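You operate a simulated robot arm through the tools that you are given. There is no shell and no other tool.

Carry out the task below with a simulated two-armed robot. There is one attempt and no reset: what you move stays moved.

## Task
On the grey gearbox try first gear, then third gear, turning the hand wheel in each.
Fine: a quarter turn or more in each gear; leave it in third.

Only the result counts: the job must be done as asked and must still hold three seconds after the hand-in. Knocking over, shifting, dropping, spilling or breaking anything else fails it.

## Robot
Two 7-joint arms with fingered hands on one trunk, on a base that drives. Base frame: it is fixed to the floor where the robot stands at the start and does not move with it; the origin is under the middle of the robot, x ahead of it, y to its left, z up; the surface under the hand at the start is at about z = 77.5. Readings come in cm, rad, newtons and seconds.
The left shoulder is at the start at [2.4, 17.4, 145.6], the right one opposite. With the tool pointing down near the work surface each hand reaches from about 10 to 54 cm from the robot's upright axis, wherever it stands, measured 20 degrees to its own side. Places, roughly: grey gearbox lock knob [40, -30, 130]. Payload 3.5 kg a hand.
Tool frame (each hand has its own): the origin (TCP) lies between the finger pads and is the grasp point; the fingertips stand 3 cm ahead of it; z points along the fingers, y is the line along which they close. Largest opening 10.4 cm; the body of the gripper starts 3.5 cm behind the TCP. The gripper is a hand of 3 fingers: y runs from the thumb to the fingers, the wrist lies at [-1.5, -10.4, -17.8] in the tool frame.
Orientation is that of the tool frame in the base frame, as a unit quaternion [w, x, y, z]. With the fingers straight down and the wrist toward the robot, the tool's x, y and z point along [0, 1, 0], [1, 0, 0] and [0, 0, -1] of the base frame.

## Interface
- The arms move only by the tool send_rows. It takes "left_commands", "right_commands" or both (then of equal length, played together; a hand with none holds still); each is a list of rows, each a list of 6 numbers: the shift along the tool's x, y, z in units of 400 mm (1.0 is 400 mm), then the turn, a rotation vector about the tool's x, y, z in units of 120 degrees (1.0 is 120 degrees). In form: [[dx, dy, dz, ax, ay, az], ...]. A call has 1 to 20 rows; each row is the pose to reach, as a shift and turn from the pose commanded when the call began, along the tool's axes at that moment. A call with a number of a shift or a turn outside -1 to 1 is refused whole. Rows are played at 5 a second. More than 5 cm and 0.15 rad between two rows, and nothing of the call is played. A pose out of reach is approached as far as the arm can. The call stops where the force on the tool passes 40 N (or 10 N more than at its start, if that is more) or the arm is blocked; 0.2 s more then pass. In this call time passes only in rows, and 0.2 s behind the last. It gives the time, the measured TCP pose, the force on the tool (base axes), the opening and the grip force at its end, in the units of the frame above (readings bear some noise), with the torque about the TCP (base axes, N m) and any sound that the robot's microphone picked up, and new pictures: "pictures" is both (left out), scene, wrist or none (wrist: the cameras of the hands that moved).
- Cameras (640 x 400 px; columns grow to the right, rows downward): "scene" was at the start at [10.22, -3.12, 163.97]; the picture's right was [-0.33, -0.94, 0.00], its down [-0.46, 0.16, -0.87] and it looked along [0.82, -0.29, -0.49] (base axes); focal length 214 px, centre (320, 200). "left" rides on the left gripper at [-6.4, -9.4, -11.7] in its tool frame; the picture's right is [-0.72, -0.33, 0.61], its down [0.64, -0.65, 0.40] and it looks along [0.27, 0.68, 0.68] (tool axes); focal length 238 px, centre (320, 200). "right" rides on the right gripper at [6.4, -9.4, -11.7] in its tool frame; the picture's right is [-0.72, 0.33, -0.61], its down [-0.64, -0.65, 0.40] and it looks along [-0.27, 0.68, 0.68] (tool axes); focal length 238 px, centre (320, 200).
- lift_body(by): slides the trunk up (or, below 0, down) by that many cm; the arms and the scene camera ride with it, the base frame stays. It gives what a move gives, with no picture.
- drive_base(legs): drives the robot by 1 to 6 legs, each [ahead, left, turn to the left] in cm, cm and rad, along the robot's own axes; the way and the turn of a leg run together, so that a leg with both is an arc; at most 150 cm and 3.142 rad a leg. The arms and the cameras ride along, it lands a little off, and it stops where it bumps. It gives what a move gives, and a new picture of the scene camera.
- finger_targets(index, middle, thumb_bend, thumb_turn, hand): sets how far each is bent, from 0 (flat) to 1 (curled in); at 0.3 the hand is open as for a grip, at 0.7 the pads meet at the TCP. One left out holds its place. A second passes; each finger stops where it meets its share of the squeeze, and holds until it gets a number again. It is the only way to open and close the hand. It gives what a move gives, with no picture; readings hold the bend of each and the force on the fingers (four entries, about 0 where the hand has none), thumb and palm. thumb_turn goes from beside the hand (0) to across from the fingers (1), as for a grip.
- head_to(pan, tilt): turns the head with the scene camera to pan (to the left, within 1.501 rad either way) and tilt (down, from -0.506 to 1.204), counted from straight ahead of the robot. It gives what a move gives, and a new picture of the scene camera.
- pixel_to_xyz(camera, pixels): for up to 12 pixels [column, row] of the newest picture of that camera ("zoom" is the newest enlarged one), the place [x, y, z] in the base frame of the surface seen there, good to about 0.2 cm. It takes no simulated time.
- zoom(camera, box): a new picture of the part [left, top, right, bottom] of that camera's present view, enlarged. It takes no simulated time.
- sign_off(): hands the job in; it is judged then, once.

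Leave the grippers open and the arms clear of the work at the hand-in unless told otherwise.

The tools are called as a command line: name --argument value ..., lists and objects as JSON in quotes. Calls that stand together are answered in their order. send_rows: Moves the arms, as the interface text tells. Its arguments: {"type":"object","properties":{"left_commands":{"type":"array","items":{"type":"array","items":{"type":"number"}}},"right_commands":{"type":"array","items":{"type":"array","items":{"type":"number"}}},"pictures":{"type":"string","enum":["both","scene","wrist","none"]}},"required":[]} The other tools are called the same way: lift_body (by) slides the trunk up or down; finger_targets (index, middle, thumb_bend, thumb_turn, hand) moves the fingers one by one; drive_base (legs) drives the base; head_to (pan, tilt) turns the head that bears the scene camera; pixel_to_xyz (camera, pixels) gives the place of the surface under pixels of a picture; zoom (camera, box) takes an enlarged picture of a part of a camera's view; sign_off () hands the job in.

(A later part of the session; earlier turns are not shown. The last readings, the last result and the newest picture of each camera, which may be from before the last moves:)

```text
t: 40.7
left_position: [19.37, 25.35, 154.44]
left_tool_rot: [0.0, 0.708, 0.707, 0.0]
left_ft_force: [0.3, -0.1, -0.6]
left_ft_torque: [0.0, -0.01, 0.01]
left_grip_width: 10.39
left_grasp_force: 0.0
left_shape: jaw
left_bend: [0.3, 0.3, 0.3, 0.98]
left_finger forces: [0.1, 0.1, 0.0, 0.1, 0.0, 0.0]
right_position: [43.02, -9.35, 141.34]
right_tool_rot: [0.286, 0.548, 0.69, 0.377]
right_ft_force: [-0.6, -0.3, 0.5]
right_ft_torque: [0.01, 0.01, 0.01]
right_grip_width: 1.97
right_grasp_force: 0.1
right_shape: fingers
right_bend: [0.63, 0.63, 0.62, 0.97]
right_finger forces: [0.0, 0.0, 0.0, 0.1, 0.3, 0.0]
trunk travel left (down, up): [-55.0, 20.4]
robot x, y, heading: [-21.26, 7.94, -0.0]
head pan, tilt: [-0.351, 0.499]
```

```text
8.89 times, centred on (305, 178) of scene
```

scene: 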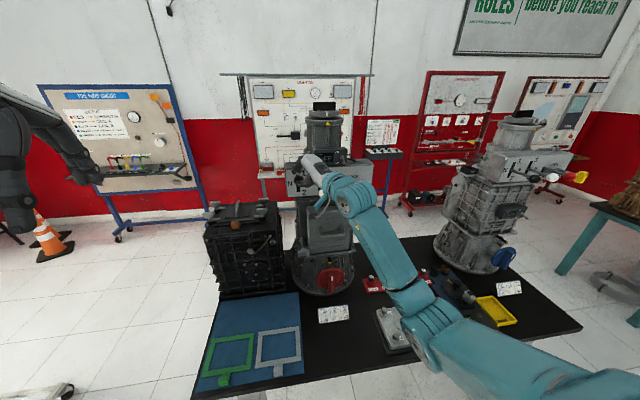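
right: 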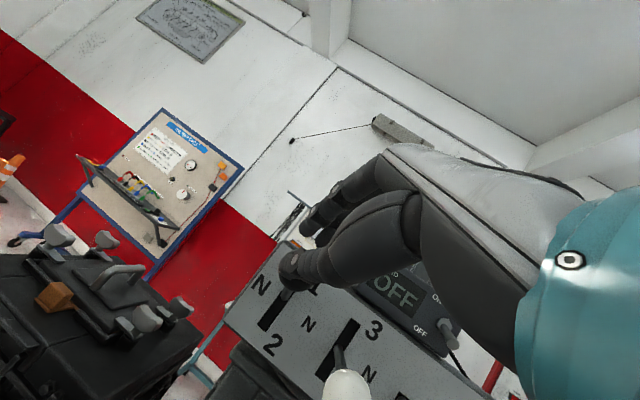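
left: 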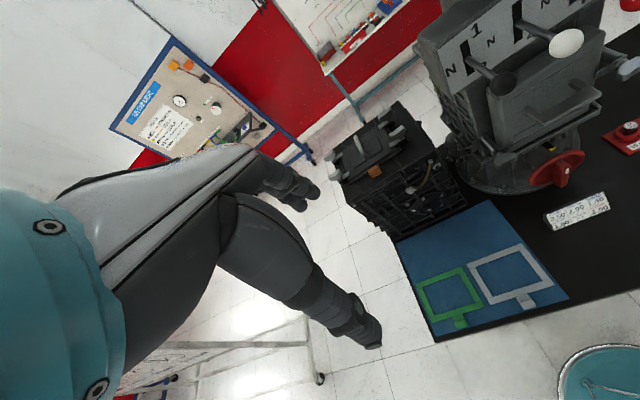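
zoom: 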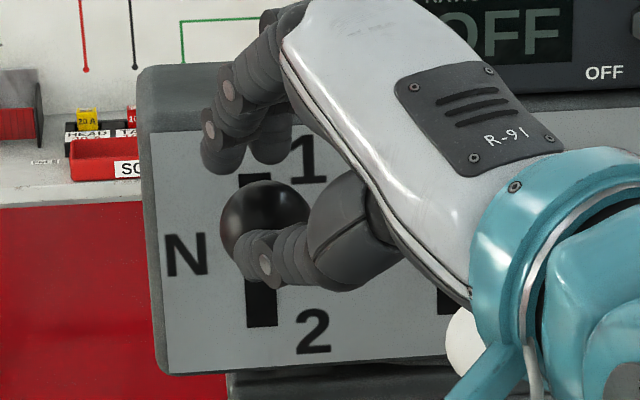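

The ball now sits at about [45.9, -9.1, 138.6], which is 4.3 cm above neutral and holding by itself. To be sure it is fully in 1, I'll open the hand a bit, re-centre on the ball and push up again.

finger_targets --hand "right" --index 0.45 --middle 0.45 --thumb_bend 0.45

send_rows --right_commands '[[-0.006, -0.0084, 0.033, 0, 0, 0], [-0.0125, -0.0168, 0.066, 0, 0, 0]]' --pictures "both"

zoom --camera "scene" --box '[280, 155, 330, 200]'

zoom --camera "right" --box '[180, 140, 420, 340]'

```text
t: 41.7
left_position: [19.31, 25.44, 154.33]
left_tool_rot: [0.0, 0.708, 0.706, 0.0]
left_ft_force: [0.2, -0.5, 0.5]
left_ft_torque: [0.01, -0.03, 0.0]
left_grip_width: 10.38
left_grasp_force: 0.2
left_shape: jaw
left_bend: [0.3, 0.3, 0.3, 0.98]
left_finger forces: [0.1, 0.0, 0.1, 0.0, 0.0, 0.1]
right_position: [43.03, -9.25, 141.26]
right_tool_rot: [0.285, 0.546, 0.691, 0.378]
right_ft_force: [-0.1, 0.7, 0.2]
right_ft_torque: [0.0, -0.04, 0.02]
right_grip_width: 6.47
right_grasp_force: 0.1
right_shape: fingers
right_bend: [0.45, 0.45, 0.45, 0.97]
right_finger forces: [0.0, 0.0, 0.0, 0.1, 0.0, 0.0]
trunk travel left (down, up): [-55.0, 20.4]
robot x, y, heading: [-21.63, 8.24, -0.0]
head pan, tilt: [-0.351, 0.499]
```

```text
t: 42.3
left_position: [19.41, 25.3, 154.49]
left_tool_rot: [0.0, 0.708, 0.706, 0.001]
left_ft_force: [-0.1, 0.6, -0.5]
left_ft_torque: [-0.02, -0.02, 0.02]
left_grip_width: 10.36
left_grasp_force: 0.1
left_shape: jaw
left_bend: [0.3, 0.3, 0.3, 0.98]
left_finger forces: [0.0, 0.1, 0.0, 0.0, 0.0, 0.0]
right_position: [44.98, -9.23, 139.32]
right_tool_rot: [0.287, 0.547, 0.69, 0.377]
right_ft_force: [0.3, 0.1, -0.4]
right_ft_torque: [0.01, -0.02, 0.02]
right_grip_width: 6.48
right_grasp_force: 0.0
right_shape: fingers
right_bend: [0.45, 0.45, 0.45, 0.97]
right_finger forces: [0.0, 0.0, 0.0, 0.0, 0.0, 0.1]
trunk travel left (down, up): [-55.0, 20.4]
robot x, y, heading: [-21.55, 8.41, 0.004]
head pan, tilt: [-0.351, 0.499]
```

scene: 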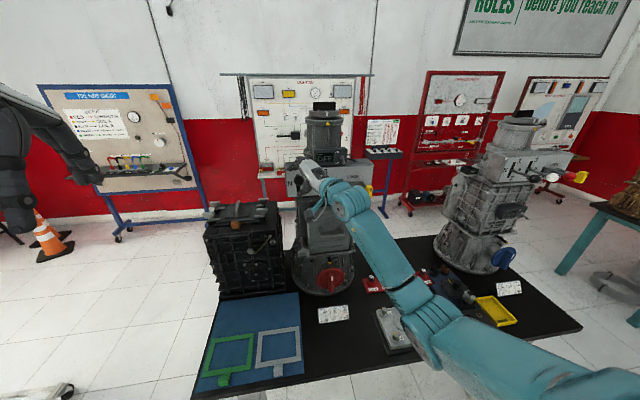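
right: 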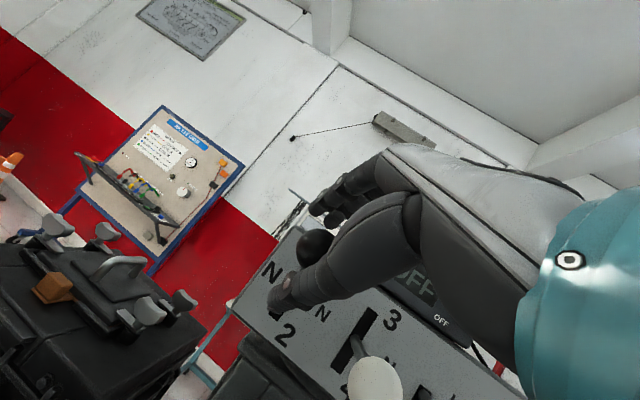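

```text
8.89 times, centred on (305, 178) of scene
```

zoom: 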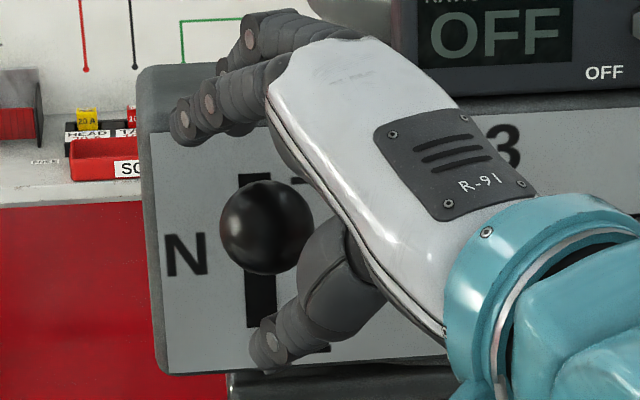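

```text
2.00 times, centred on (300, 240) of right
```

zoom: 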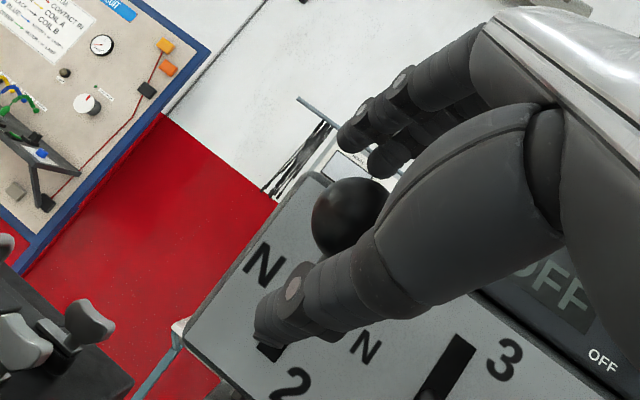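

The ball is well centred between thumb and fingers. I close lightly again and push up to test for the end stop.

finger_targets --hand "right" --index 0.63 --middle 0.63 --thumb_bend 0.63

send_rows --right_commands '[[0.0015, 0.0089, -0.0091, 0, 0, 0], [0.0031, 0.0177, -0.0184, 0, 0, 0]]' --pictures "both"

zoom --camera "scene" --box '[280, 155, 330, 200]'

```text
t: 43.3
left_position: [19.36, 25.43, 154.44]
left_tool_rot: [0.0, 0.707, 0.707, 0.001]
left_ft_force: [0.2, 0.4, -0.2]
left_ft_torque: [0.0, -0.02, 0.0]
left_grip_width: 10.38
left_grasp_force: 0.3
left_shape: jaw
left_bend: [0.3, 0.3, 0.3, 0.98]
left_finger forces: [0.0, 0.0, 0.0, 0.0, 0.0, 0.0]
right_position: [44.96, -9.16, 139.3]
right_tool_rot: [0.286, 0.547, 0.69, 0.378]
right_ft_force: [-0.2, 0.8, -2.1]
right_ft_torque: [0.01, 0.02, -0.04]
right_grip_width: 2.16
right_grasp_force: 1.5
right_shape: fingers
right_bend: [0.63, 0.62, 0.61, 0.97]
right_finger forces: [0.0, 0.5, 0.0, 0.0, 1.9, 0.0]
trunk travel left (down, up): [-55.0, 20.4]
robot x, y, heading: [-21.77, 8.33, -0.003]
head pan, tilt: [-0.351, 0.499]
```

```text
t: 43.9
left_position: [19.43, 25.43, 154.51]
left_tool_rot: [0.0, 0.707, 0.707, 0.0]
left_ft_force: [-0.5, -0.7, 0.6]
left_ft_torque: [0.01, 0.01, -0.03]
left_grip_width: 10.37
left_grasp_force: 0.1
left_shape: jaw
left_bend: [0.3, 0.3, 0.3, 0.98]
left_finger forces: [0.1, 0.0, 0.0, 0.0, 0.1, 0.1]
right_position: [44.67, -9.25, 140.15]
right_tool_rot: [0.285, 0.548, 0.691, 0.376]
right_ft_force: [0.8, 1.4, -7.9]
right_ft_torque: [0.04, 0.03, 0.01]
right_grip_width: 2.65
right_grasp_force: 3.0
right_shape: fingers
right_bend: [0.63, 0.63, 0.58, 0.97]
right_finger forces: [0.0, 0.0, 0.0, 0.1, 5.8, 0.0]
trunk travel left (down, up): [-55.0, 20.4]
robot x, y, heading: [-21.88, 8.08, -0.003]
head pan, tilt: [-0.351, 0.499]
```

scene: 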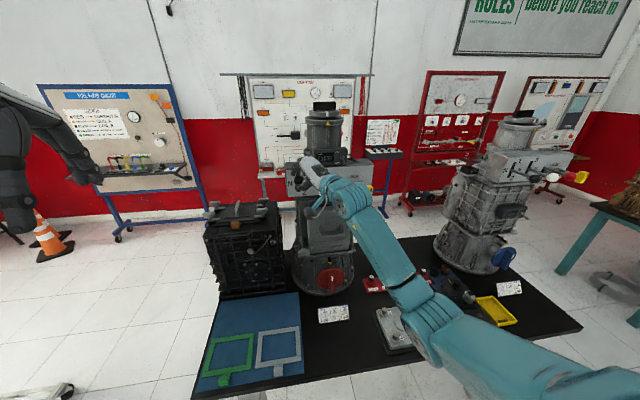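
right: 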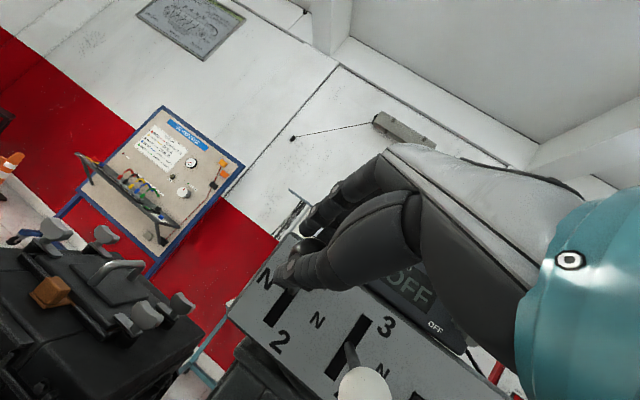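

```text
8.89 times, centred on (305, 178) of scene
```

zoom: 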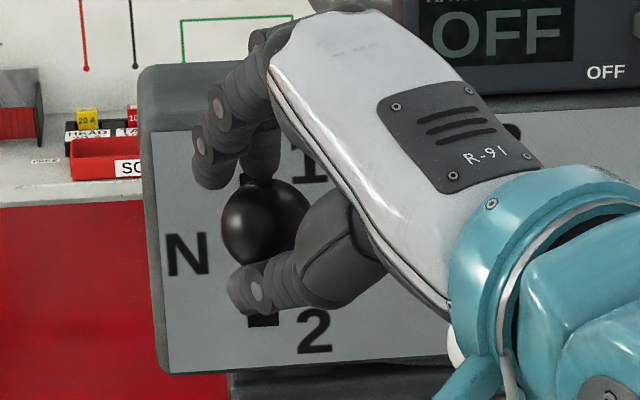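

The thumb pushes up with about 8 N and the ball doesn't move, so it seems to be at the top stop. One more half-centimetre push to be certain.

send_rows --right_commands '[[0.0008, 0.0104, -0.0069, 0, 0, 0], [0.0008, 0.0146, -0.0096, 0, 0, 0]]' --pictures "scene"

zoom --camera "scene" --box '[280, 155, 330, 200]'

```text
t: 44.5
left_position: [19.53, 25.39, 154.48]
left_tool_rot: [0.001, 0.708, 0.706, 0.001]
left_ft_force: [0.0, 1.1, 0.0]
left_ft_torque: [0.01, 0.0, -0.01]
left_grip_width: 10.38
left_grasp_force: 0.1
left_shape: jaw
left_bend: [0.3, 0.3, 0.3, 0.98]
left_finger forces: [0.0, 0.1, 0.1, 0.0, 0.1, 0.1]
right_position: [44.61, -9.2, 140.94]
right_tool_rot: [0.285, 0.547, 0.691, 0.377]
right_ft_force: [-1.0, 2.6, -10.0]
right_ft_torque: [0.01, 0.09, 0.02]
right_grip_width: 3.14
right_grasp_force: 3.7
right_shape: fingers
right_bend: [0.63, 0.63, 0.55, 0.96]
right_finger forces: [0.0, 0.1, 0.0, 0.0, 8.4, 0.0]
trunk travel left (down, up): [-55.0, 20.4]
robot x, y, heading: [-21.81, 8.42, -0.001]
head pan, tilt: [-0.351, 0.499]
```

scene: 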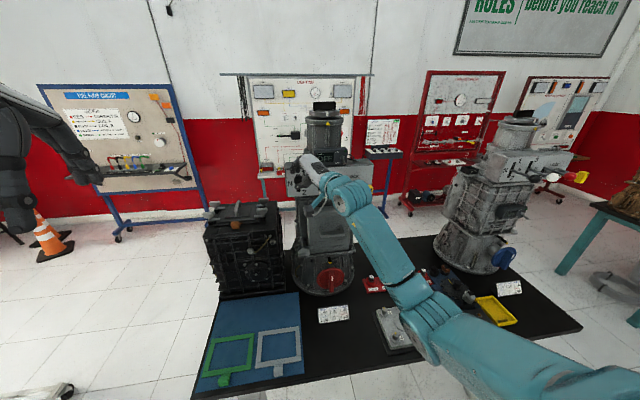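

```text
8.89 times, centred on (305, 178) of scene
```

zoom: 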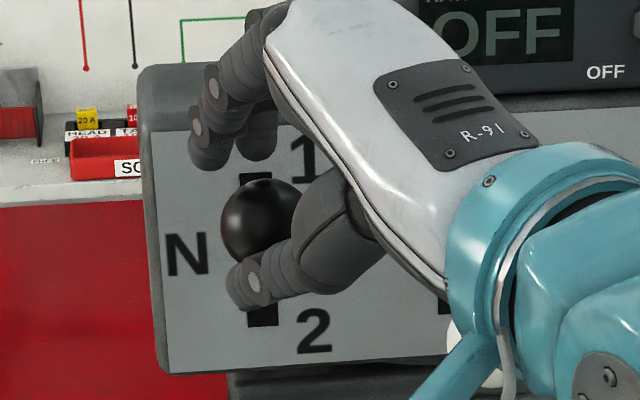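

The push is at 10 N with no motion, so the lever is at its stop in gear 1. I open the hand fully and then retract along the tool axis.

finger_targets --hand "right" --index 0.3 --middle 0.3 --thumb_bend 0.3

send_rows --right_commands '[[0, -0.02, -0.05, 0, 0, 0], [0, -0.03, -0.1, 0, 0, 0], [0, -0.03, -0.15, 0, 0, 0], [0, -0.03, -0.2, 0, 0, 0]]' --pictures "both"

zoom --camera "scene" --box '[270, 140, 370, 210]'

```text
t: 45.5
left_position: [19.28, 25.44, 154.44]
left_tool_rot: [0.0, 0.708, 0.707, 0.0]
left_ft_force: [-0.3, 0.3, -0.3]
left_ft_torque: [0.03, -0.03, -0.01]
left_grip_width: 10.4
left_grasp_force: 0.1
left_shape: jaw
left_bend: [0.3, 0.3, 0.3, 0.98]
left_finger forces: [0.0, 0.0, 0.1, 0.0, 0.0, 0.0]
right_position: [44.47, -9.15, 140.96]
right_tool_rot: [0.286, 0.548, 0.69, 0.377]
right_ft_force: [0.4, 0.2, 0.6]
right_ft_torque: [-0.01, -0.02, 0.0]
right_grip_width: 10.28
right_grasp_force: 0.1
right_shape: fingers
right_bend: [0.3, 0.3, 0.3, 0.97]
right_finger forces: [0.0, 0.1, 0.1, 0.0, 0.1, 0.0]
trunk travel left (down, up): [-55.0, 20.4]
robot x, y, heading: [-21.44, 8.31, -0.003]
head pan, tilt: [-0.351, 0.499]
```

```text
t: 46.5
left_position: [19.33, 25.42, 154.48]
left_tool_rot: [0.001, 0.708, 0.706, 0.001]
left_ft_force: [0.4, 0.0, 0.2]
left_ft_torque: [0.04, 0.01, 0.01]
left_grip_width: 10.38
left_grasp_force: 0.2
left_shape: jaw
left_bend: [0.3, 0.3, 0.3, 0.98]
left_finger forces: [0.0, 0.0, 0.0, 0.0, 0.1, 0.0]
right_position: [37.37, -11.07, 144.4]
right_tool_rot: [0.287, 0.548, 0.689, 0.378]
right_ft_force: [-0.1, 0.9, 0.2]
right_ft_torque: [-0.02, -0.03, -0.02]
right_grip_width: 10.29
right_grasp_force: 0.0
right_shape: fingers
right_bend: [0.3, 0.3, 0.3, 0.97]
right_finger forces: [0.1, 0.0, 0.1, 0.1, 0.0, 0.1]
trunk travel left (down, up): [-55.0, 20.4]
robot x, y, heading: [-21.42, 8.28, -0.002]
head pan, tilt: [-0.351, 0.499]
```

scene: 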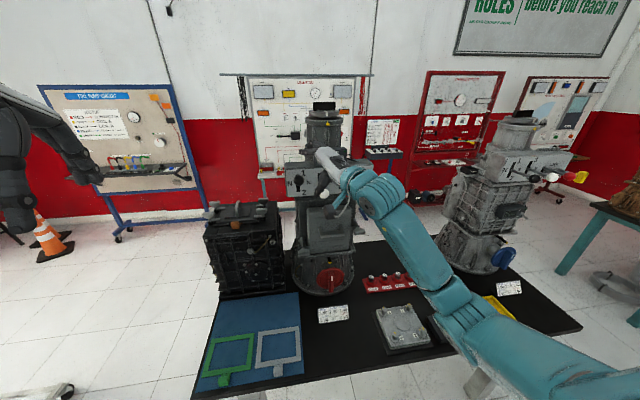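
right: 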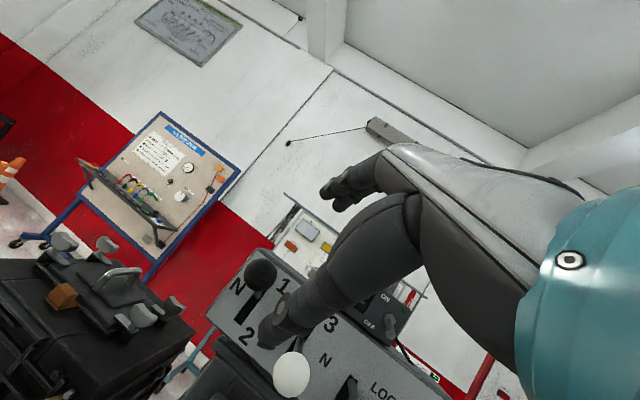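

```text
5.71 times, centred on (320, 175) of scene
```

zoom: 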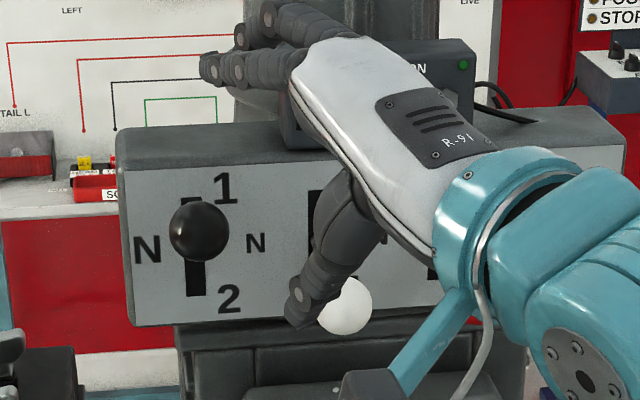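

The black lever stays up at 1. Now the hand wheel. With the hand pitched 34° and pointing forward, I'll close it into a beak later and push the wheel's bar around. First I drive back 8 cm and right 5.2 cm, so the hand is clear of the levers before lowering the trunk.

drive_base --legs '[[-8, 0, 0], [0, -5.2, 0]]'

lift_body --by -25

head_to --pan -0.3 --tilt 0.6

```text
t: 48.1
left_position: [11.52, 20.21, 154.57]
left_tool_rot: [0.001, 0.707, 0.707, 0.001]
left_ft_force: [0.3, -0.6, 0.4]
left_ft_torque: [0.02, -0.01, 0.0]
left_grip_width: 10.37
left_grasp_force: 0.2
left_shape: jaw
left_bend: [0.3, 0.3, 0.3, 0.98]
left_finger forces: [0.1, 0.0, 0.0, 0.0, 0.0, 0.0]
right_position: [29.4, -16.28, 144.53]
right_tool_rot: [0.287, 0.546, 0.69, 0.378]
right_ft_force: [0.1, 0.9, -0.5]
right_ft_torque: [0.01, -0.01, 0.02]
right_grip_width: 10.28
right_grasp_force: 0.1
right_shape: fingers
right_bend: [0.3, 0.3, 0.3, 0.97]
right_finger forces: [0.0, 0.0, 0.1, 0.0, 0.1, 0.0]
trunk travel left (down, up): [-55.0, 20.4]
robot x, y, heading: [-29.32, 2.98, 0.001]
head pan, tilt: [-0.351, 0.499]
```

scene: 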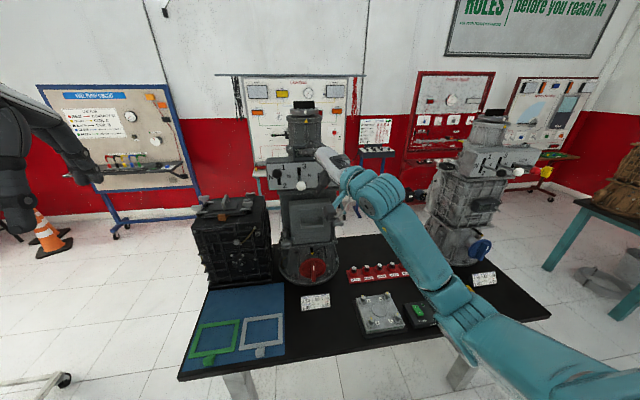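

```text
t: 50.6
left_position: [11.54, 20.17, 129.44]
left_tool_rot: [0.0, 0.707, 0.707, 0.0]
left_ft_force: [0.5, -0.2, 0.4]
left_ft_torque: [0.02, -0.01, 0.0]
left_grip_width: 10.37
left_grasp_force: 0.1
left_shape: jaw
left_bend: [0.3, 0.3, 0.3, 0.98]
left_finger forces: [0.0, 0.0, 0.0, 0.1, 0.1, 0.1]
right_position: [29.64, -16.25, 119.6]
right_tool_rot: [0.287, 0.548, 0.689, 0.377]
right_ft_force: [-0.3, 0.1, 0.4]
right_ft_torque: [0.03, 0.01, 0.02]
right_grip_width: 10.31
right_grasp_force: 0.0
right_shape: fingers
right_bend: [0.3, 0.3, 0.3, 0.97]
right_finger forces: [0.1, 0.0, 0.1, 0.1, 0.0, 0.1]
trunk travel left (down, up): [-30.0, 45.4]
robot x, y, heading: [-29.38, 3.03, -0.004]
head pan, tilt: [-0.351, 0.499]
```

```text
t: 51.3
left_position: [11.48, 20.11, 129.49]
left_tool_rot: [0.0, 0.707, 0.707, 0.0]
left_ft_force: [0.1, -0.3, 0.5]
left_ft_torque: [0.02, 0.03, 0.0]
left_grip_width: 10.39
left_grasp_force: 0.1
left_shape: jaw
left_bend: [0.3, 0.3, 0.3, 0.98]
left_finger forces: [0.0, 0.0, 0.0, 0.1, 0.1, 0.0]
right_position: [29.59, -16.3, 119.5]
right_tool_rot: [0.286, 0.548, 0.69, 0.377]
right_ft_force: [-0.4, 0.6, 0.5]
right_ft_torque: [0.0, -0.01, -0.03]
right_grip_width: 10.27
right_grasp_force: 0.2
right_shape: fingers
right_bend: [0.3, 0.3, 0.3, 0.97]
right_finger forces: [0.0, 0.1, 0.0, 0.1, 0.1, 0.1]
trunk travel left (down, up): [-30.0, 45.4]
robot x, y, heading: [-29.12, 2.91, -0.003]
head pan, tilt: [-0.3, 0.6]
```

scene: 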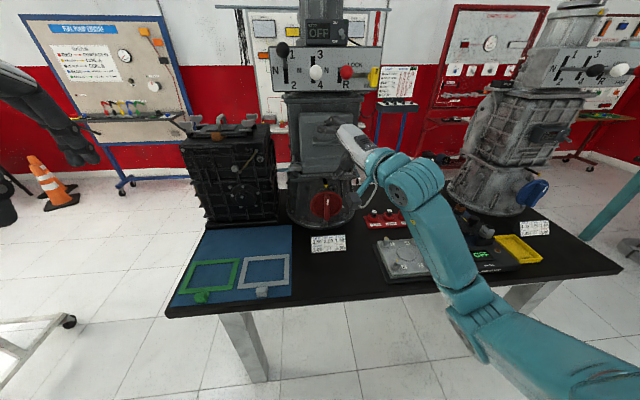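

The trunk is 25 cm lower and the view is good. I'll check where the table's front edge is compared with my forearm and elbow, and re-measure the wheel.

pixel_to_xyz --camera "scene" --pixels '[[400, 288], [300, 300], [200, 312], [440, 240], [460, 290], [480, 320], [520, 340], [400, 258], [480, 268], [520, 248], [327, 243], [455, 200]]'

zoom --camera "scene" --box '[285, 170, 385, 260]'

```text
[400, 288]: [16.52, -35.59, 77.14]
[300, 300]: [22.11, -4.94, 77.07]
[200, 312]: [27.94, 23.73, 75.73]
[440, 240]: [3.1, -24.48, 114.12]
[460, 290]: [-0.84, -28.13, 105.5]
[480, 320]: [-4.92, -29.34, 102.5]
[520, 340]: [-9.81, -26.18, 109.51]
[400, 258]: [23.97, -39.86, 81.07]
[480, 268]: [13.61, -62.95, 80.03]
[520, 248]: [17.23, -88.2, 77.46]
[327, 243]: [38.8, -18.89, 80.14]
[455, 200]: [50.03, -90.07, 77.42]
```

```text
4.44 times, centred on (335, 215) of scene
```

zoom: 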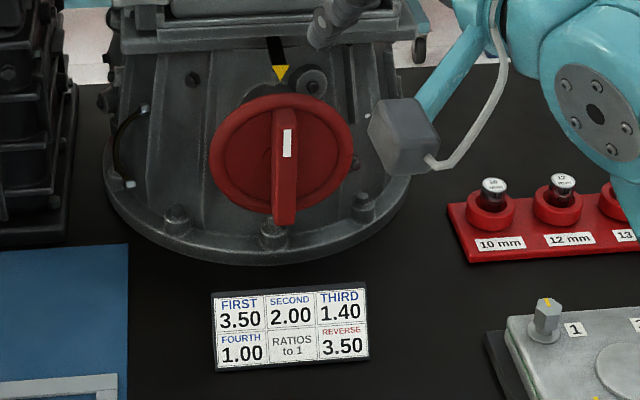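

The table edge is at x≈17–22, while the elbow stays around x≈-5, so lowering is safe. The wheel with its vertical bar is clearly visible at (282, 150) in the zoom. I lower the trunk another 22.5 cm to put the hand at wheel height.

lift_body --by -22.5

head_to --pan -0.35 --tilt 0.45

zoom --camera "scene" --box '[260, 150, 420, 250]'

```text
t: 53.7
left_position: [11.51, 20.24, 107.02]
left_tool_rot: [0.001, 0.708, 0.707, 0.001]
left_ft_force: [-0.1, 0.4, 0.0]
left_ft_torque: [0.02, -0.04, 0.01]
left_grip_width: 10.39
left_grasp_force: 0.1
left_shape: jaw
left_bend: [0.3, 0.3, 0.3, 0.98]
left_finger forces: [0.0, 0.1, 0.0, 0.0, 0.0, 0.0]
right_position: [29.54, -16.28, 97.04]
right_tool_rot: [0.287, 0.547, 0.689, 0.379]
right_ft_force: [-0.1, -0.3, 0.0]
right_ft_torque: [0.01, -0.01, 0.02]
right_grip_width: 10.28
right_grasp_force: 0.0
right_shape: fingers
right_bend: [0.3, 0.3, 0.3, 0.97]
right_finger forces: [0.0, 0.0, 0.1, 0.1, 0.1, 0.1]
trunk travel left (down, up): [-7.5, 67.9]
robot x, y, heading: [-29.59, 3.1, -0.007]
head pan, tilt: [-0.3, 0.6]
```

```text
t: 54.4
left_position: [11.61, 20.21, 106.87]
left_tool_rot: [0.0, 0.707, 0.708, 0.0]
left_ft_force: [-0.1, 1.1, 0.5]
left_ft_torque: [0.0, -0.02, 0.0]
left_grip_width: 10.38
left_grasp_force: 0.0
left_shape: jaw
left_bend: [0.3, 0.3, 0.3, 0.98]
left_finger forces: [0.0, 0.0, 0.0, 0.0, 0.0, 0.0]
right_position: [29.66, -16.36, 96.89]
right_tool_rot: [0.286, 0.548, 0.69, 0.377]
right_ft_force: [-0.1, -0.2, -0.2]
right_ft_torque: [-0.01, 0.02, -0.03]
right_grip_width: 10.29
right_grasp_force: 0.0
right_shape: fingers
right_bend: [0.3, 0.3, 0.3, 0.97]
right_finger forces: [0.0, 0.0, 0.0, 0.0, 0.1, 0.0]
trunk travel left (down, up): [-7.5, 67.9]
robot x, y, heading: [-29.32, 2.93, 0.002]
head pan, tilt: [-0.351, 0.45]
```

scene: 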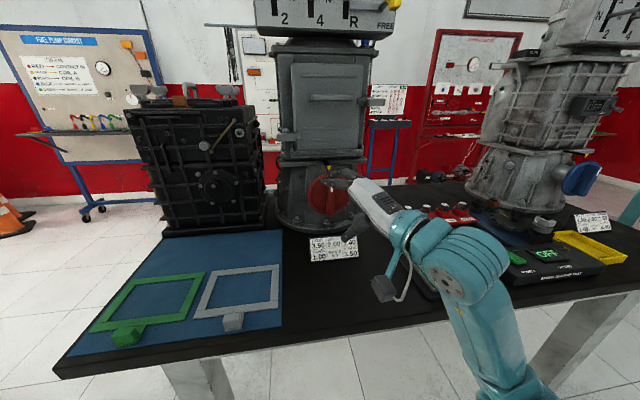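

```text
4.00 times, centred on (340, 200) of scene
```

zoom: 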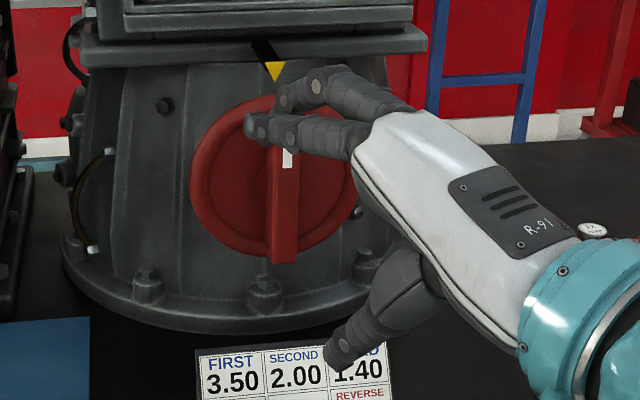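

The hand is at wheel height with a clear view. I'll measure the wheel and bar again from this closer viewpoint.

pixel_to_xyz --camera "zoom" --pixels '[[284, 255], [284, 210], [288, 165], [235, 190], [202, 180], [350, 190], [250, 250], [320, 190], [272, 230], [330, 225], [230, 115]]'

finger_targets --hand "right" --index 0.7 --middle 0.7 --thumb_bend 0.7

zoom --camera "scene" --box '[260, 150, 420, 250]'

zoom --camera "right" --box '[160, 100, 480, 320]'

```text
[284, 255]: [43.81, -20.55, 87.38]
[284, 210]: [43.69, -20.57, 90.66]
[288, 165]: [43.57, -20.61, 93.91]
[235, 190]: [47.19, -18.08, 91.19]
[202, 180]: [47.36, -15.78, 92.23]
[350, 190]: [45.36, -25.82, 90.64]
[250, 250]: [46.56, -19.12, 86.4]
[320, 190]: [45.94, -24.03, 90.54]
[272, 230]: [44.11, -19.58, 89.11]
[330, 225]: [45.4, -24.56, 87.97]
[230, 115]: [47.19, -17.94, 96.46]
```

```text
t: 55.4
left_position: [11.53, 20.16, 106.9]
left_tool_rot: [0.0, 0.707, 0.707, 0.0]
left_ft_force: [-0.3, 0.6, 0.2]
left_ft_torque: [-0.02, -0.01, 0.0]
left_grip_width: 10.38
left_grasp_force: 0.0
left_shape: jaw
left_bend: [0.3, 0.3, 0.3, 0.98]
left_finger forces: [0.0, 0.0, 0.1, 0.0, 0.1, 0.1]
right_position: [29.54, -16.27, 96.95]
right_tool_rot: [0.286, 0.548, 0.69, 0.377]
right_ft_force: [-0.8, -0.6, -0.4]
right_ft_torque: [0.01, 0.04, -0.03]
right_grip_width: 0.14
right_grasp_force: 0.3
right_shape: fingers
right_bend: [0.7, 0.7, 0.7, 0.97]
right_finger forces: [0.0, 0.0, 0.0, 0.0, 0.1, 0.0]
trunk travel left (down, up): [-7.5, 67.9]
robot x, y, heading: [-29.64, 2.63, -0.003]
head pan, tilt: [-0.351, 0.45]
```

```text
4.00 times, centred on (340, 200) of scene
```

zoom: 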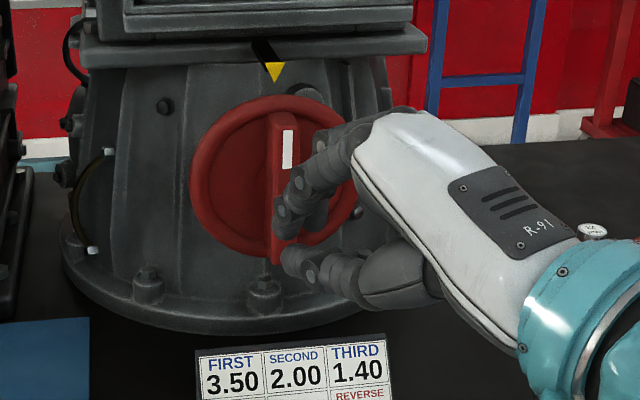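

```text
1.82 times, centred on (320, 210) of right
```

zoom: 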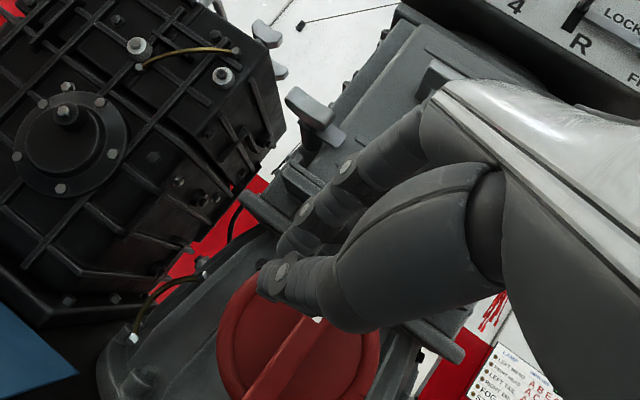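

The bar's front face is at x≈43.7 and it spans y -19.6 to -21.5, z 87.2 to 97.4. The wheel centre is ≈[46.4, -20.75, 92.2]. The plan is to put the beak to the left of the bar's top, then push right and down (clockwise). First I drive forward 8 cm.

drive_base --legs '[[8, 0, 0]]'

zoom --camera "scene" --box '[260, 150, 420, 250]'

```text
t: 56.5
left_position: [19.78, 20.1, 106.95]
left_tool_rot: [0.0, 0.708, 0.706, 0.0]
left_ft_force: [0.0, -0.3, -0.6]
left_ft_torque: [-0.01, 0.01, 0.02]
left_grip_width: 10.4
left_grasp_force: 0.0
left_shape: jaw
left_bend: [0.3, 0.3, 0.3, 0.98]
left_finger forces: [0.0, 0.0, 0.1, 0.1, 0.0, 0.0]
right_position: [37.8, -16.45, 96.92]
right_tool_rot: [0.286, 0.548, 0.69, 0.376]
right_ft_force: [-0.9, -0.9, -0.8]
right_ft_torque: [0.01, -0.01, 0.0]
right_grip_width: 0.15
right_grasp_force: 0.0
right_shape: fingers
right_bend: [0.7, 0.7, 0.7, 0.97]
right_finger forces: [0.0, 0.0, 0.1, 0.0, 0.1, 0.0]
trunk travel left (down, up): [-7.5, 67.9]
robot x, y, heading: [-21.7, 2.89, -0.003]
head pan, tilt: [-0.351, 0.45]
```

scene: 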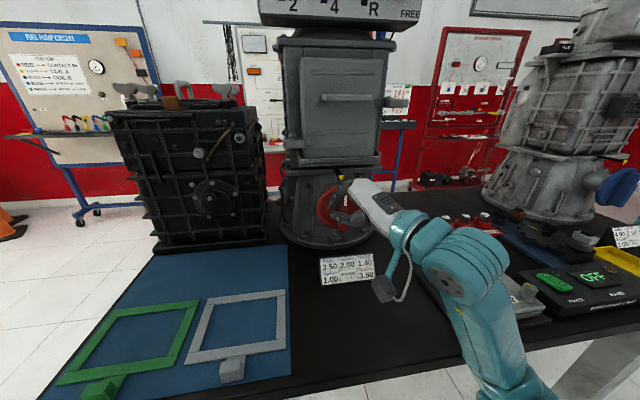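

```text
4.00 times, centred on (340, 200) of scene
```

zoom: 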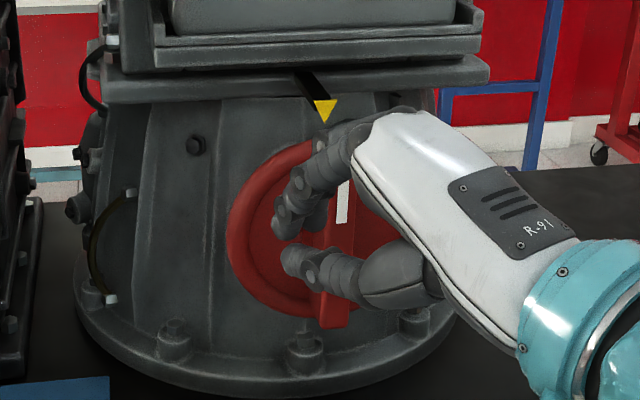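

The hand is at [37.8, -16.45, 96.9]. I advance to about [44.4, -16.2, 96.4], placing the beak beside the bar's upper left, just in front of the rim.

send_rows --right_commands '[[-0.0084, 0.0197, 0.0353, 0, 0, 0], [-0.0168, 0.0394, 0.0707, 0, 0, 0], [-0.0251, 0.0591, 0.106, 0, 0, 0], [-0.0335, 0.0788, 0.1413, 0, 0, 0]]' --pictures "both"

zoom --camera "scene" --box '[280, 160, 380, 240]'

zoom --camera "right" --box '[160, 140, 480, 340]'

```text
t: 57.5
left_position: [18.49, 20.16, 107.48]
left_tool_rot: [0.005, 0.709, 0.705, 0.003]
left_ft_force: [-0.4, 0.9, 0.8]
left_ft_torque: [0.0, -0.03, -0.04]
left_grip_width: 10.38
left_grasp_force: 0.1
left_shape: jaw
left_bend: [0.3, 0.3, 0.3, 0.98]
left_finger forces: [0.0, 0.1, 0.1, 0.0, 0.1, 0.1]
right_position: [43.05, -16.33, 96.93]
right_tool_rot: [0.291, 0.547, 0.688, 0.378]
right_ft_force: [0.5, -0.2, 0.0]
right_ft_torque: [-0.01, -0.01, 0.02]
right_grip_width: 0.12
right_grasp_force: 0.0
right_shape: fingers
right_bend: [0.7, 0.7, 0.7, 0.97]
right_finger forces: [0.0, 0.0, 0.0, 0.0, 0.1, 0.0]
trunk travel left (down, up): [-7.5, 67.9]
robot x, y, heading: [-21.02, 3.36, -0.005]
head pan, tilt: [-0.351, 0.45]
```

scene: 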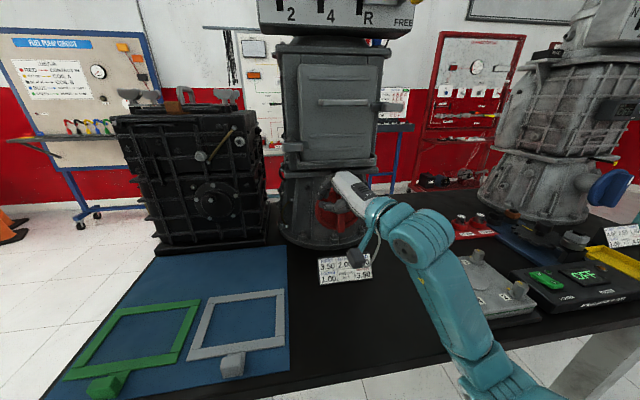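
right: 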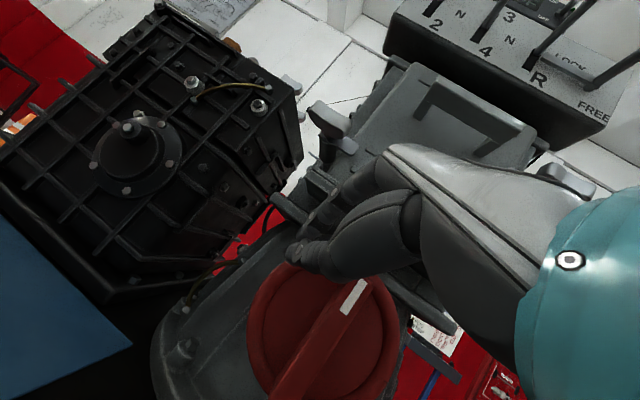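

```text
5.00 times, centred on (330, 200) of scene
```

zoom: 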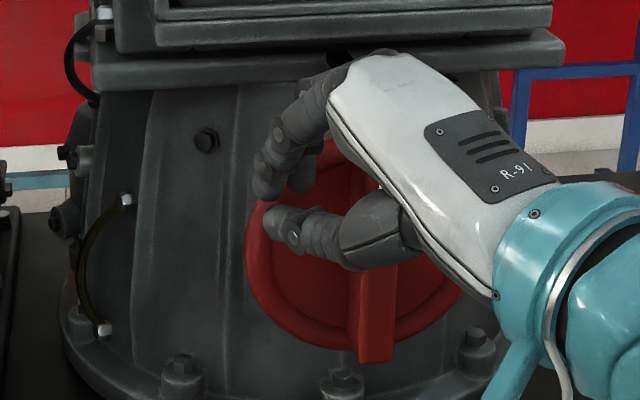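

```text
2.00 times, centred on (320, 240) of right
```

zoom: 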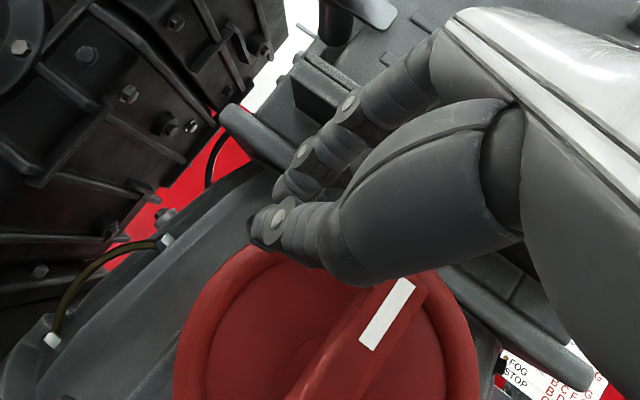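

The right hand stopped 1.3 cm short with no tool force, while the left hand's reading shifted back by 1.3 cm, so the forearm may be pressing something. I'll check the forearm's position against the table.

pixel_to_xyz --camera "scene" --pixels '[[430, 240], [450, 290], [470, 340], [500, 385], [480, 370], [420, 260], [440, 320], [455, 370], [550, 370], [530, 340], [400, 375]]'

head_to --pan -0.7 --tilt 0.95

```text
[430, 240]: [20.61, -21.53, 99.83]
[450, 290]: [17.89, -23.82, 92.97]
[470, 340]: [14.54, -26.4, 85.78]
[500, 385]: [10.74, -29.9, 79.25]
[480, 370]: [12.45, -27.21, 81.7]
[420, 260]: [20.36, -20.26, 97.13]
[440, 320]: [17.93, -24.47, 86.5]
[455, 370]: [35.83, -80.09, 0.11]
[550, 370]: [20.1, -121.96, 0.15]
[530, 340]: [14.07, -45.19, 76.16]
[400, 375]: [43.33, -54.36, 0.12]
```

```text
t: 58.4
left_position: [18.48, 20.09, 107.43]
left_tool_rot: [0.005, 0.709, 0.705, 0.004]
left_ft_force: [0.0, -0.3, 0.0]
left_ft_torque: [-0.01, 0.03, -0.02]
left_grip_width: 10.38
left_grasp_force: 0.0
left_shape: jaw
left_bend: [0.3, 0.3, 0.3, 0.98]
left_finger forces: [0.0, 0.0, 0.0, 0.0, 0.0, 0.0]
right_position: [42.98, -16.34, 96.93]
right_tool_rot: [0.29, 0.547, 0.689, 0.378]
right_ft_force: [0.2, -0.2, 1.1]
right_ft_torque: [-0.01, 0.02, 0.03]
right_grip_width: 0.14
right_grasp_force: 0.0
right_shape: fingers
right_bend: [0.7, 0.7, 0.7, 0.97]
right_finger forces: [0.1, 0.1, 0.0, 0.0, 0.0, 0.0]
trunk travel left (down, up): [-7.5, 67.9]
robot x, y, heading: [-21.26, 3.25, -0.005]
head pan, tilt: [-0.7, 0.949]
```

scene: 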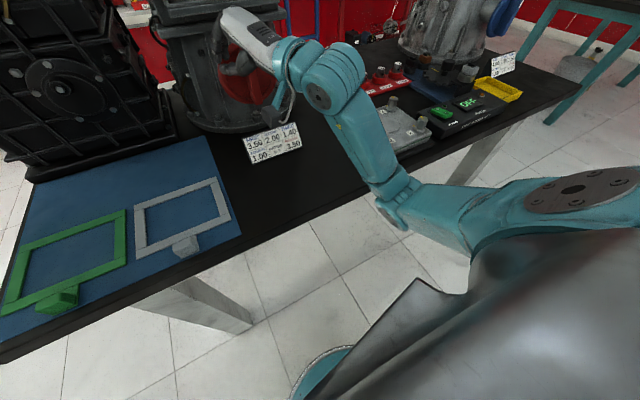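

The lower forearm is touching the table's front edge (forearm at [14, -27, 84], table edge at x≈17). I back the hand off at once by reversing, and will then work with a higher trunk so the elbow stays above the table.

send_rows --right_commands '[[0.01, -0.02, -0.035, 0, 0, 0], [0.02, -0.04, -0.07, 0, 0, 0], [0.03, -0.06, -0.105, 0, 0, 0]]' --pictures "none"

drive_base --legs '[[-7, 0, 0]]'

pixel_to_xyz --camera "scene" --pixels '[[280, 140], [260, 150], [395, 130], [60, 300], [185, 245]]'

```text
t: 59.2
left_position: [19.93, 20.26, 106.8]
left_tool_rot: [-0.001, 0.708, 0.707, -0.001]
left_ft_force: [0.3, -0.9, 0.1]
left_ft_torque: [0.0, -0.01, -0.02]
left_grip_width: 10.4
left_grasp_force: 0.1
left_shape: jaw
left_bend: [0.3, 0.3, 0.3, 0.98]
left_finger forces: [0.1, 0.0, 0.0, 0.0, 0.1, 0.0]
right_position: [39.37, -16.06, 96.68]
right_tool_rot: [0.285, 0.548, 0.69, 0.377]
right_ft_force: [-0.3, 0.0, -0.1]
right_ft_torque: [0.03, 0.02, 0.01]
right_grip_width: 0.13
right_grasp_force: 0.0
right_shape: fingers
right_bend: [0.7, 0.7, 0.7, 0.97]
right_finger forces: [0.0, 0.0, 0.0, 0.0, 0.1, 0.1]
trunk travel left (down, up): [-7.5, 67.9]
robot x, y, heading: [-21.2, 3.25, 0.007]
head pan, tilt: [-0.7, 0.949]
```

```text
t: 60.2
left_position: [12.66, 20.1, 107.05]
left_tool_rot: [0.0, 0.708, 0.706, 0.0]
left_ft_force: [-0.9, 0.6, 0.4]
left_ft_torque: [-0.04, 0.0, 0.01]
left_grip_width: 10.38
left_grasp_force: 0.0
left_shape: jaw
left_bend: [0.3, 0.3, 0.3, 0.98]
left_finger forces: [0.1, 0.0, 0.0, 0.1, 0.0, 0.0]
right_position: [32.33, -16.25, 96.82]
right_tool_rot: [0.287, 0.548, 0.689, 0.377]
right_ft_force: [0.7, 0.0, 0.4]
right_ft_torque: [-0.04, -0.05, -0.01]
right_grip_width: 0.13
right_grasp_force: 0.0
right_shape: fingers
right_bend: [0.7, 0.7, 0.7, 0.97]
right_finger forces: [0.1, 0.0, 0.0, 0.0, 0.1, 0.1]
trunk travel left (down, up): [-7.5, 67.9]
robot x, y, heading: [-28.07, 3.21, -0.001]
head pan, tilt: [-0.7, 0.949]
```

scene: 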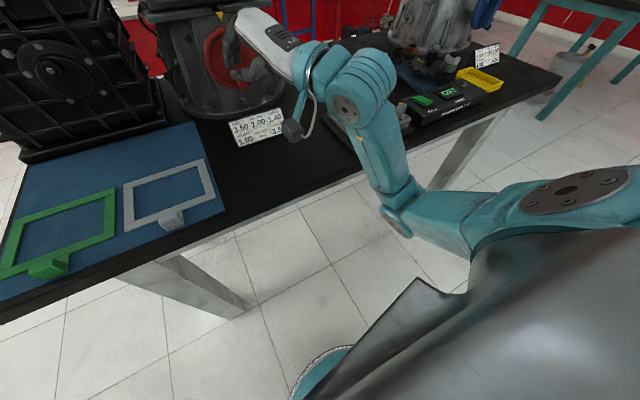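

```text
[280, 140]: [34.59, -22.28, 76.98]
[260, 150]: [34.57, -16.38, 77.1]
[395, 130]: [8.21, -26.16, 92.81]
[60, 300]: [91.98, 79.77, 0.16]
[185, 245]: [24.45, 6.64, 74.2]
```

The left hand's reading recovered, so the contact was only elastic. I raise the trunk by 18 cm and then lower the hand with the arm itself, which puts the elbow behind and above the table edge.

lift_body --by 18

send_rows --right_commands '[[0.0013, -0.0751, -0.0, 0, 0, 0], [0.0, -0.0751, 0.0493, 0, 0, 0], [-0.0016, -0.15, 0.0986, 0, 0, 0], [-0.0024, -0.225, 0.148, 0, 0, 0], [-0.0081, -0.3753, 0.2466, 0, 0, 0]]' --pictures "none"

```text
t: 62.2
left_position: [12.92, 20.0, 124.96]
left_tool_rot: [-0.001, 0.708, 0.706, -0.001]
left_ft_force: [-0.1, -0.6, -0.4]
left_ft_torque: [0.0, 0.02, 0.01]
left_grip_width: 10.38
left_grasp_force: 0.1
left_shape: jaw
left_bend: [0.3, 0.3, 0.3, 0.98]
left_finger forces: [0.0, 0.0, 0.0, 0.0, 0.1, 0.0]
right_position: [32.36, -16.18, 114.78]
right_tool_rot: [0.286, 0.549, 0.689, 0.377]
right_ft_force: [0.2, 0.3, 0.2]
right_ft_torque: [-0.01, -0.03, -0.01]
right_grip_width: 0.14
right_grasp_force: 0.0
right_shape: fingers
right_bend: [0.7, 0.7, 0.7, 0.97]
right_finger forces: [0.1, 0.0, 0.0, 0.0, 0.0, 0.0]
trunk travel left (down, up): [-25.5, 49.9]
robot x, y, heading: [-28.06, 3.11, -0.005]
head pan, tilt: [-0.7, 0.949]
```

```text
refused: row 5 steps farther than a row can; nothing moved
```

My row spacing was uneven and the call was refused, so nothing moved. I resend it as an even 18 cm descent in six rows of 3 cm.

send_rows --right_commands '[[-0.0014, -0.0626, 0.0411, 0, 0, 0], [-0.0027, -0.1251, 0.0822, 0, 0, 0], [-0.0041, -0.1877, 0.1233, 0, 0, 0], [-0.0054, -0.2502, 0.1644, 0, 0, 0], [-0.0068, -0.3128, 0.2055, 0, 0, 0], [-0.0081, -0.3753, 0.2466, 0, 0, 0]]' --pictures "scene"

```text
t: 63.6
left_position: [12.77, 20.09, 124.93]
left_tool_rot: [-0.001, 0.709, 0.705, -0.001]
left_ft_force: [-0.8, 0.6, -0.1]
left_ft_torque: [-0.01, 0.03, 0.04]
left_grip_width: 10.38
left_grasp_force: 0.1
left_shape: jaw
left_bend: [0.3, 0.3, 0.3, 0.98]
left_finger forces: [0.0, 0.1, 0.0, 0.0, 0.1, 0.0]
right_position: [32.5, -17.66, 97.07]
right_tool_rot: [0.283, 0.545, 0.691, 0.38]
right_ft_force: [-0.1, -0.6, 0.5]
right_ft_torque: [-0.03, -0.01, 0.0]
right_grip_width: 0.12
right_grasp_force: 0.1
right_shape: fingers
right_bend: [0.7, 0.7, 0.7, 0.97]
right_finger forces: [0.1, 0.0, 0.1, 0.0, 0.0, 0.0]
right hand out of reach, approached as far as the arm can: row 4, 5, 6
trunk travel left (down, up): [-25.5, 49.9]
robot x, y, heading: [-27.89, 3.25, 0.001]
head pan, tilt: [-0.7, 0.949]
```

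scene: 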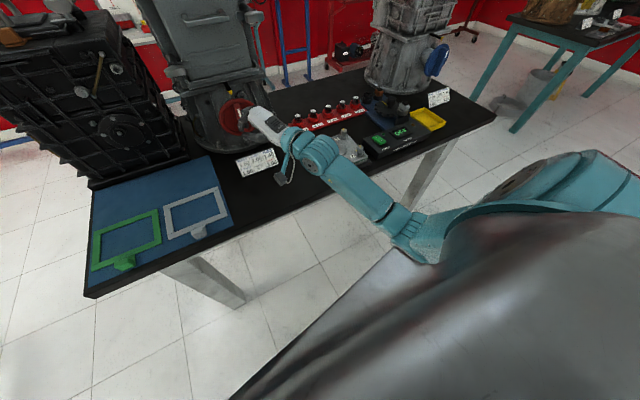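

The hand is at [32.5, -17.7, 97] with the elbow well back from the table. I drive forward 7 cm and left 1.7 cm to bring it to about [39.5, -16, 97], then check the forearm clearance again.

drive_base --legs '[[0, 1.7, 0], [7, 0, 0]]'

pixel_to_xyz --camera "scene" --pixels '[[340, 180], [370, 205], [400, 240], [420, 250], [350, 200], [300, 155]]'

```text
t: 65.0
left_position: [19.95, 21.91, 124.88]
left_tool_rot: [0.0, 0.709, 0.706, -0.001]
left_ft_force: [0.7, -0.5, 1.1]
left_ft_torque: [0.05, 0.0, 0.0]
left_grip_width: 10.37
left_grasp_force: 0.0
left_shape: jaw
left_bend: [0.3, 0.3, 0.3, 0.98]
left_finger forces: [0.1, 0.1, 0.0, 0.0, 0.1, 0.0]
right_position: [39.44, -16.04, 96.99]
right_tool_rot: [0.283, 0.546, 0.692, 0.379]
right_ft_force: [0.2, -0.4, 0.3]
right_ft_torque: [-0.01, 0.01, 0.02]
right_grip_width: 0.1
right_grasp_force: 0.0
right_shape: fingers
right_bend: [0.7, 0.7, 0.7, 0.97]
right_finger forces: [0.0, 0.0, 0.0, 0.0, 0.1, 0.1]
trunk travel left (down, up): [-25.5, 49.9]
robot x, y, heading: [-21.65, 4.58, -0.002]
head pan, tilt: [-0.7, 0.949]
```

scene: 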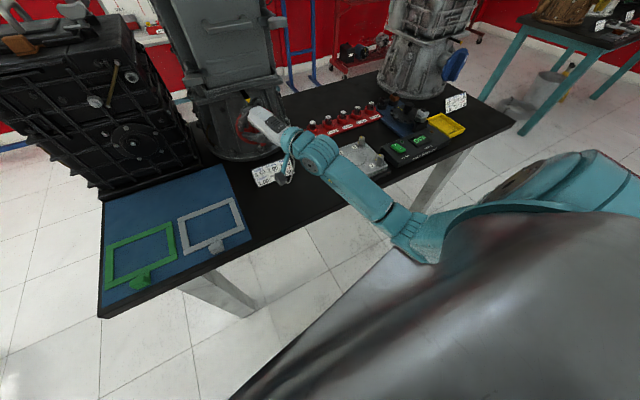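

```text
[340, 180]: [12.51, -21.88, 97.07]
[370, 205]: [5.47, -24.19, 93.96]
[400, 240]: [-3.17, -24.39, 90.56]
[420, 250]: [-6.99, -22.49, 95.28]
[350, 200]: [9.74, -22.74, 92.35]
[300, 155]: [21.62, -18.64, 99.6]
```

The forearm is now at z≈92–97 over the table, with about 10 cm or more clearance. I point the head at the wheel and look.

head_to --pan -0.4 --tilt 0.6

zoom --camera "scene" --box '[270, 140, 390, 230]'

zoom --camera "right" --box '[160, 140, 480, 340]'

```text
t: 65.8
left_position: [19.82, 21.76, 124.97]
left_tool_rot: [0.0, 0.708, 0.706, 0.0]
left_ft_force: [-0.6, -0.3, -0.5]
left_ft_torque: [0.02, 0.0, -0.02]
left_grip_width: 10.4
left_grasp_force: 0.0
left_shape: jaw
left_bend: [0.3, 0.3, 0.3, 0.98]
left_finger forces: [0.0, 0.0, 0.0, 0.0, 0.0, 0.0]
right_position: [39.52, -15.97, 97.02]
right_tool_rot: [0.284, 0.546, 0.691, 0.379]
right_ft_force: [-0.1, 0.2, -0.1]
right_ft_torque: [-0.02, 0.01, 0.01]
right_grip_width: 0.12
right_grasp_force: 0.1
right_shape: fingers
right_bend: [0.7, 0.7, 0.7, 0.97]
right_finger forces: [0.0, 0.0, 0.0, 0.0, 0.0, 0.0]
trunk travel left (down, up): [-25.5, 49.9]
robot x, y, heading: [-21.61, 4.79, -0.005]
head pan, tilt: [-0.4, 0.6]
```

scene: 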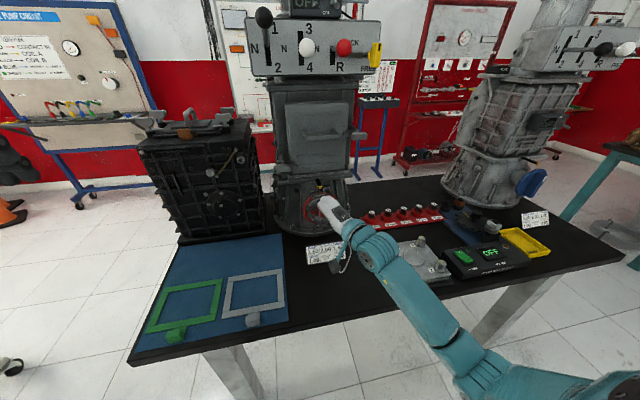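

```text
4.44 times, centred on (330, 185) of scene
```

zoom: 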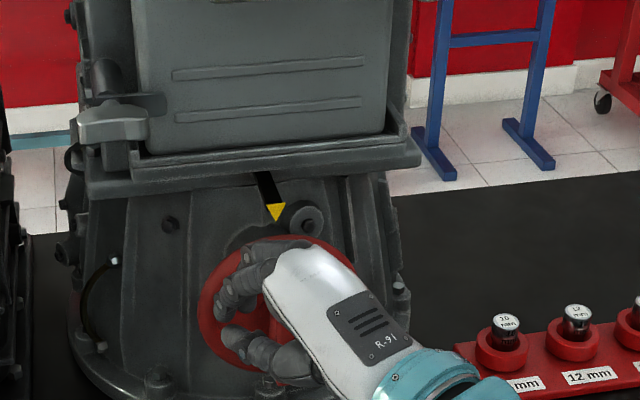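

```text
2.00 times, centred on (320, 240) of right
```

zoom: 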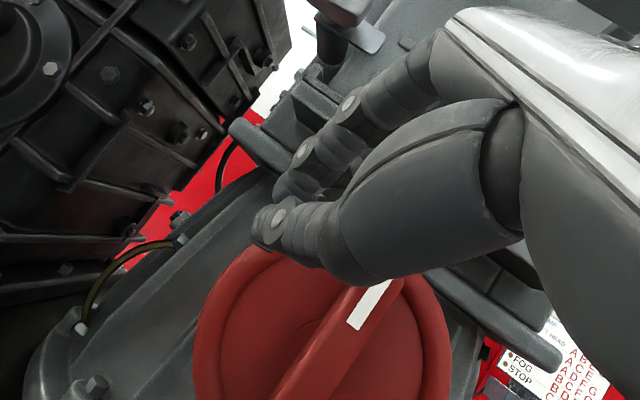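

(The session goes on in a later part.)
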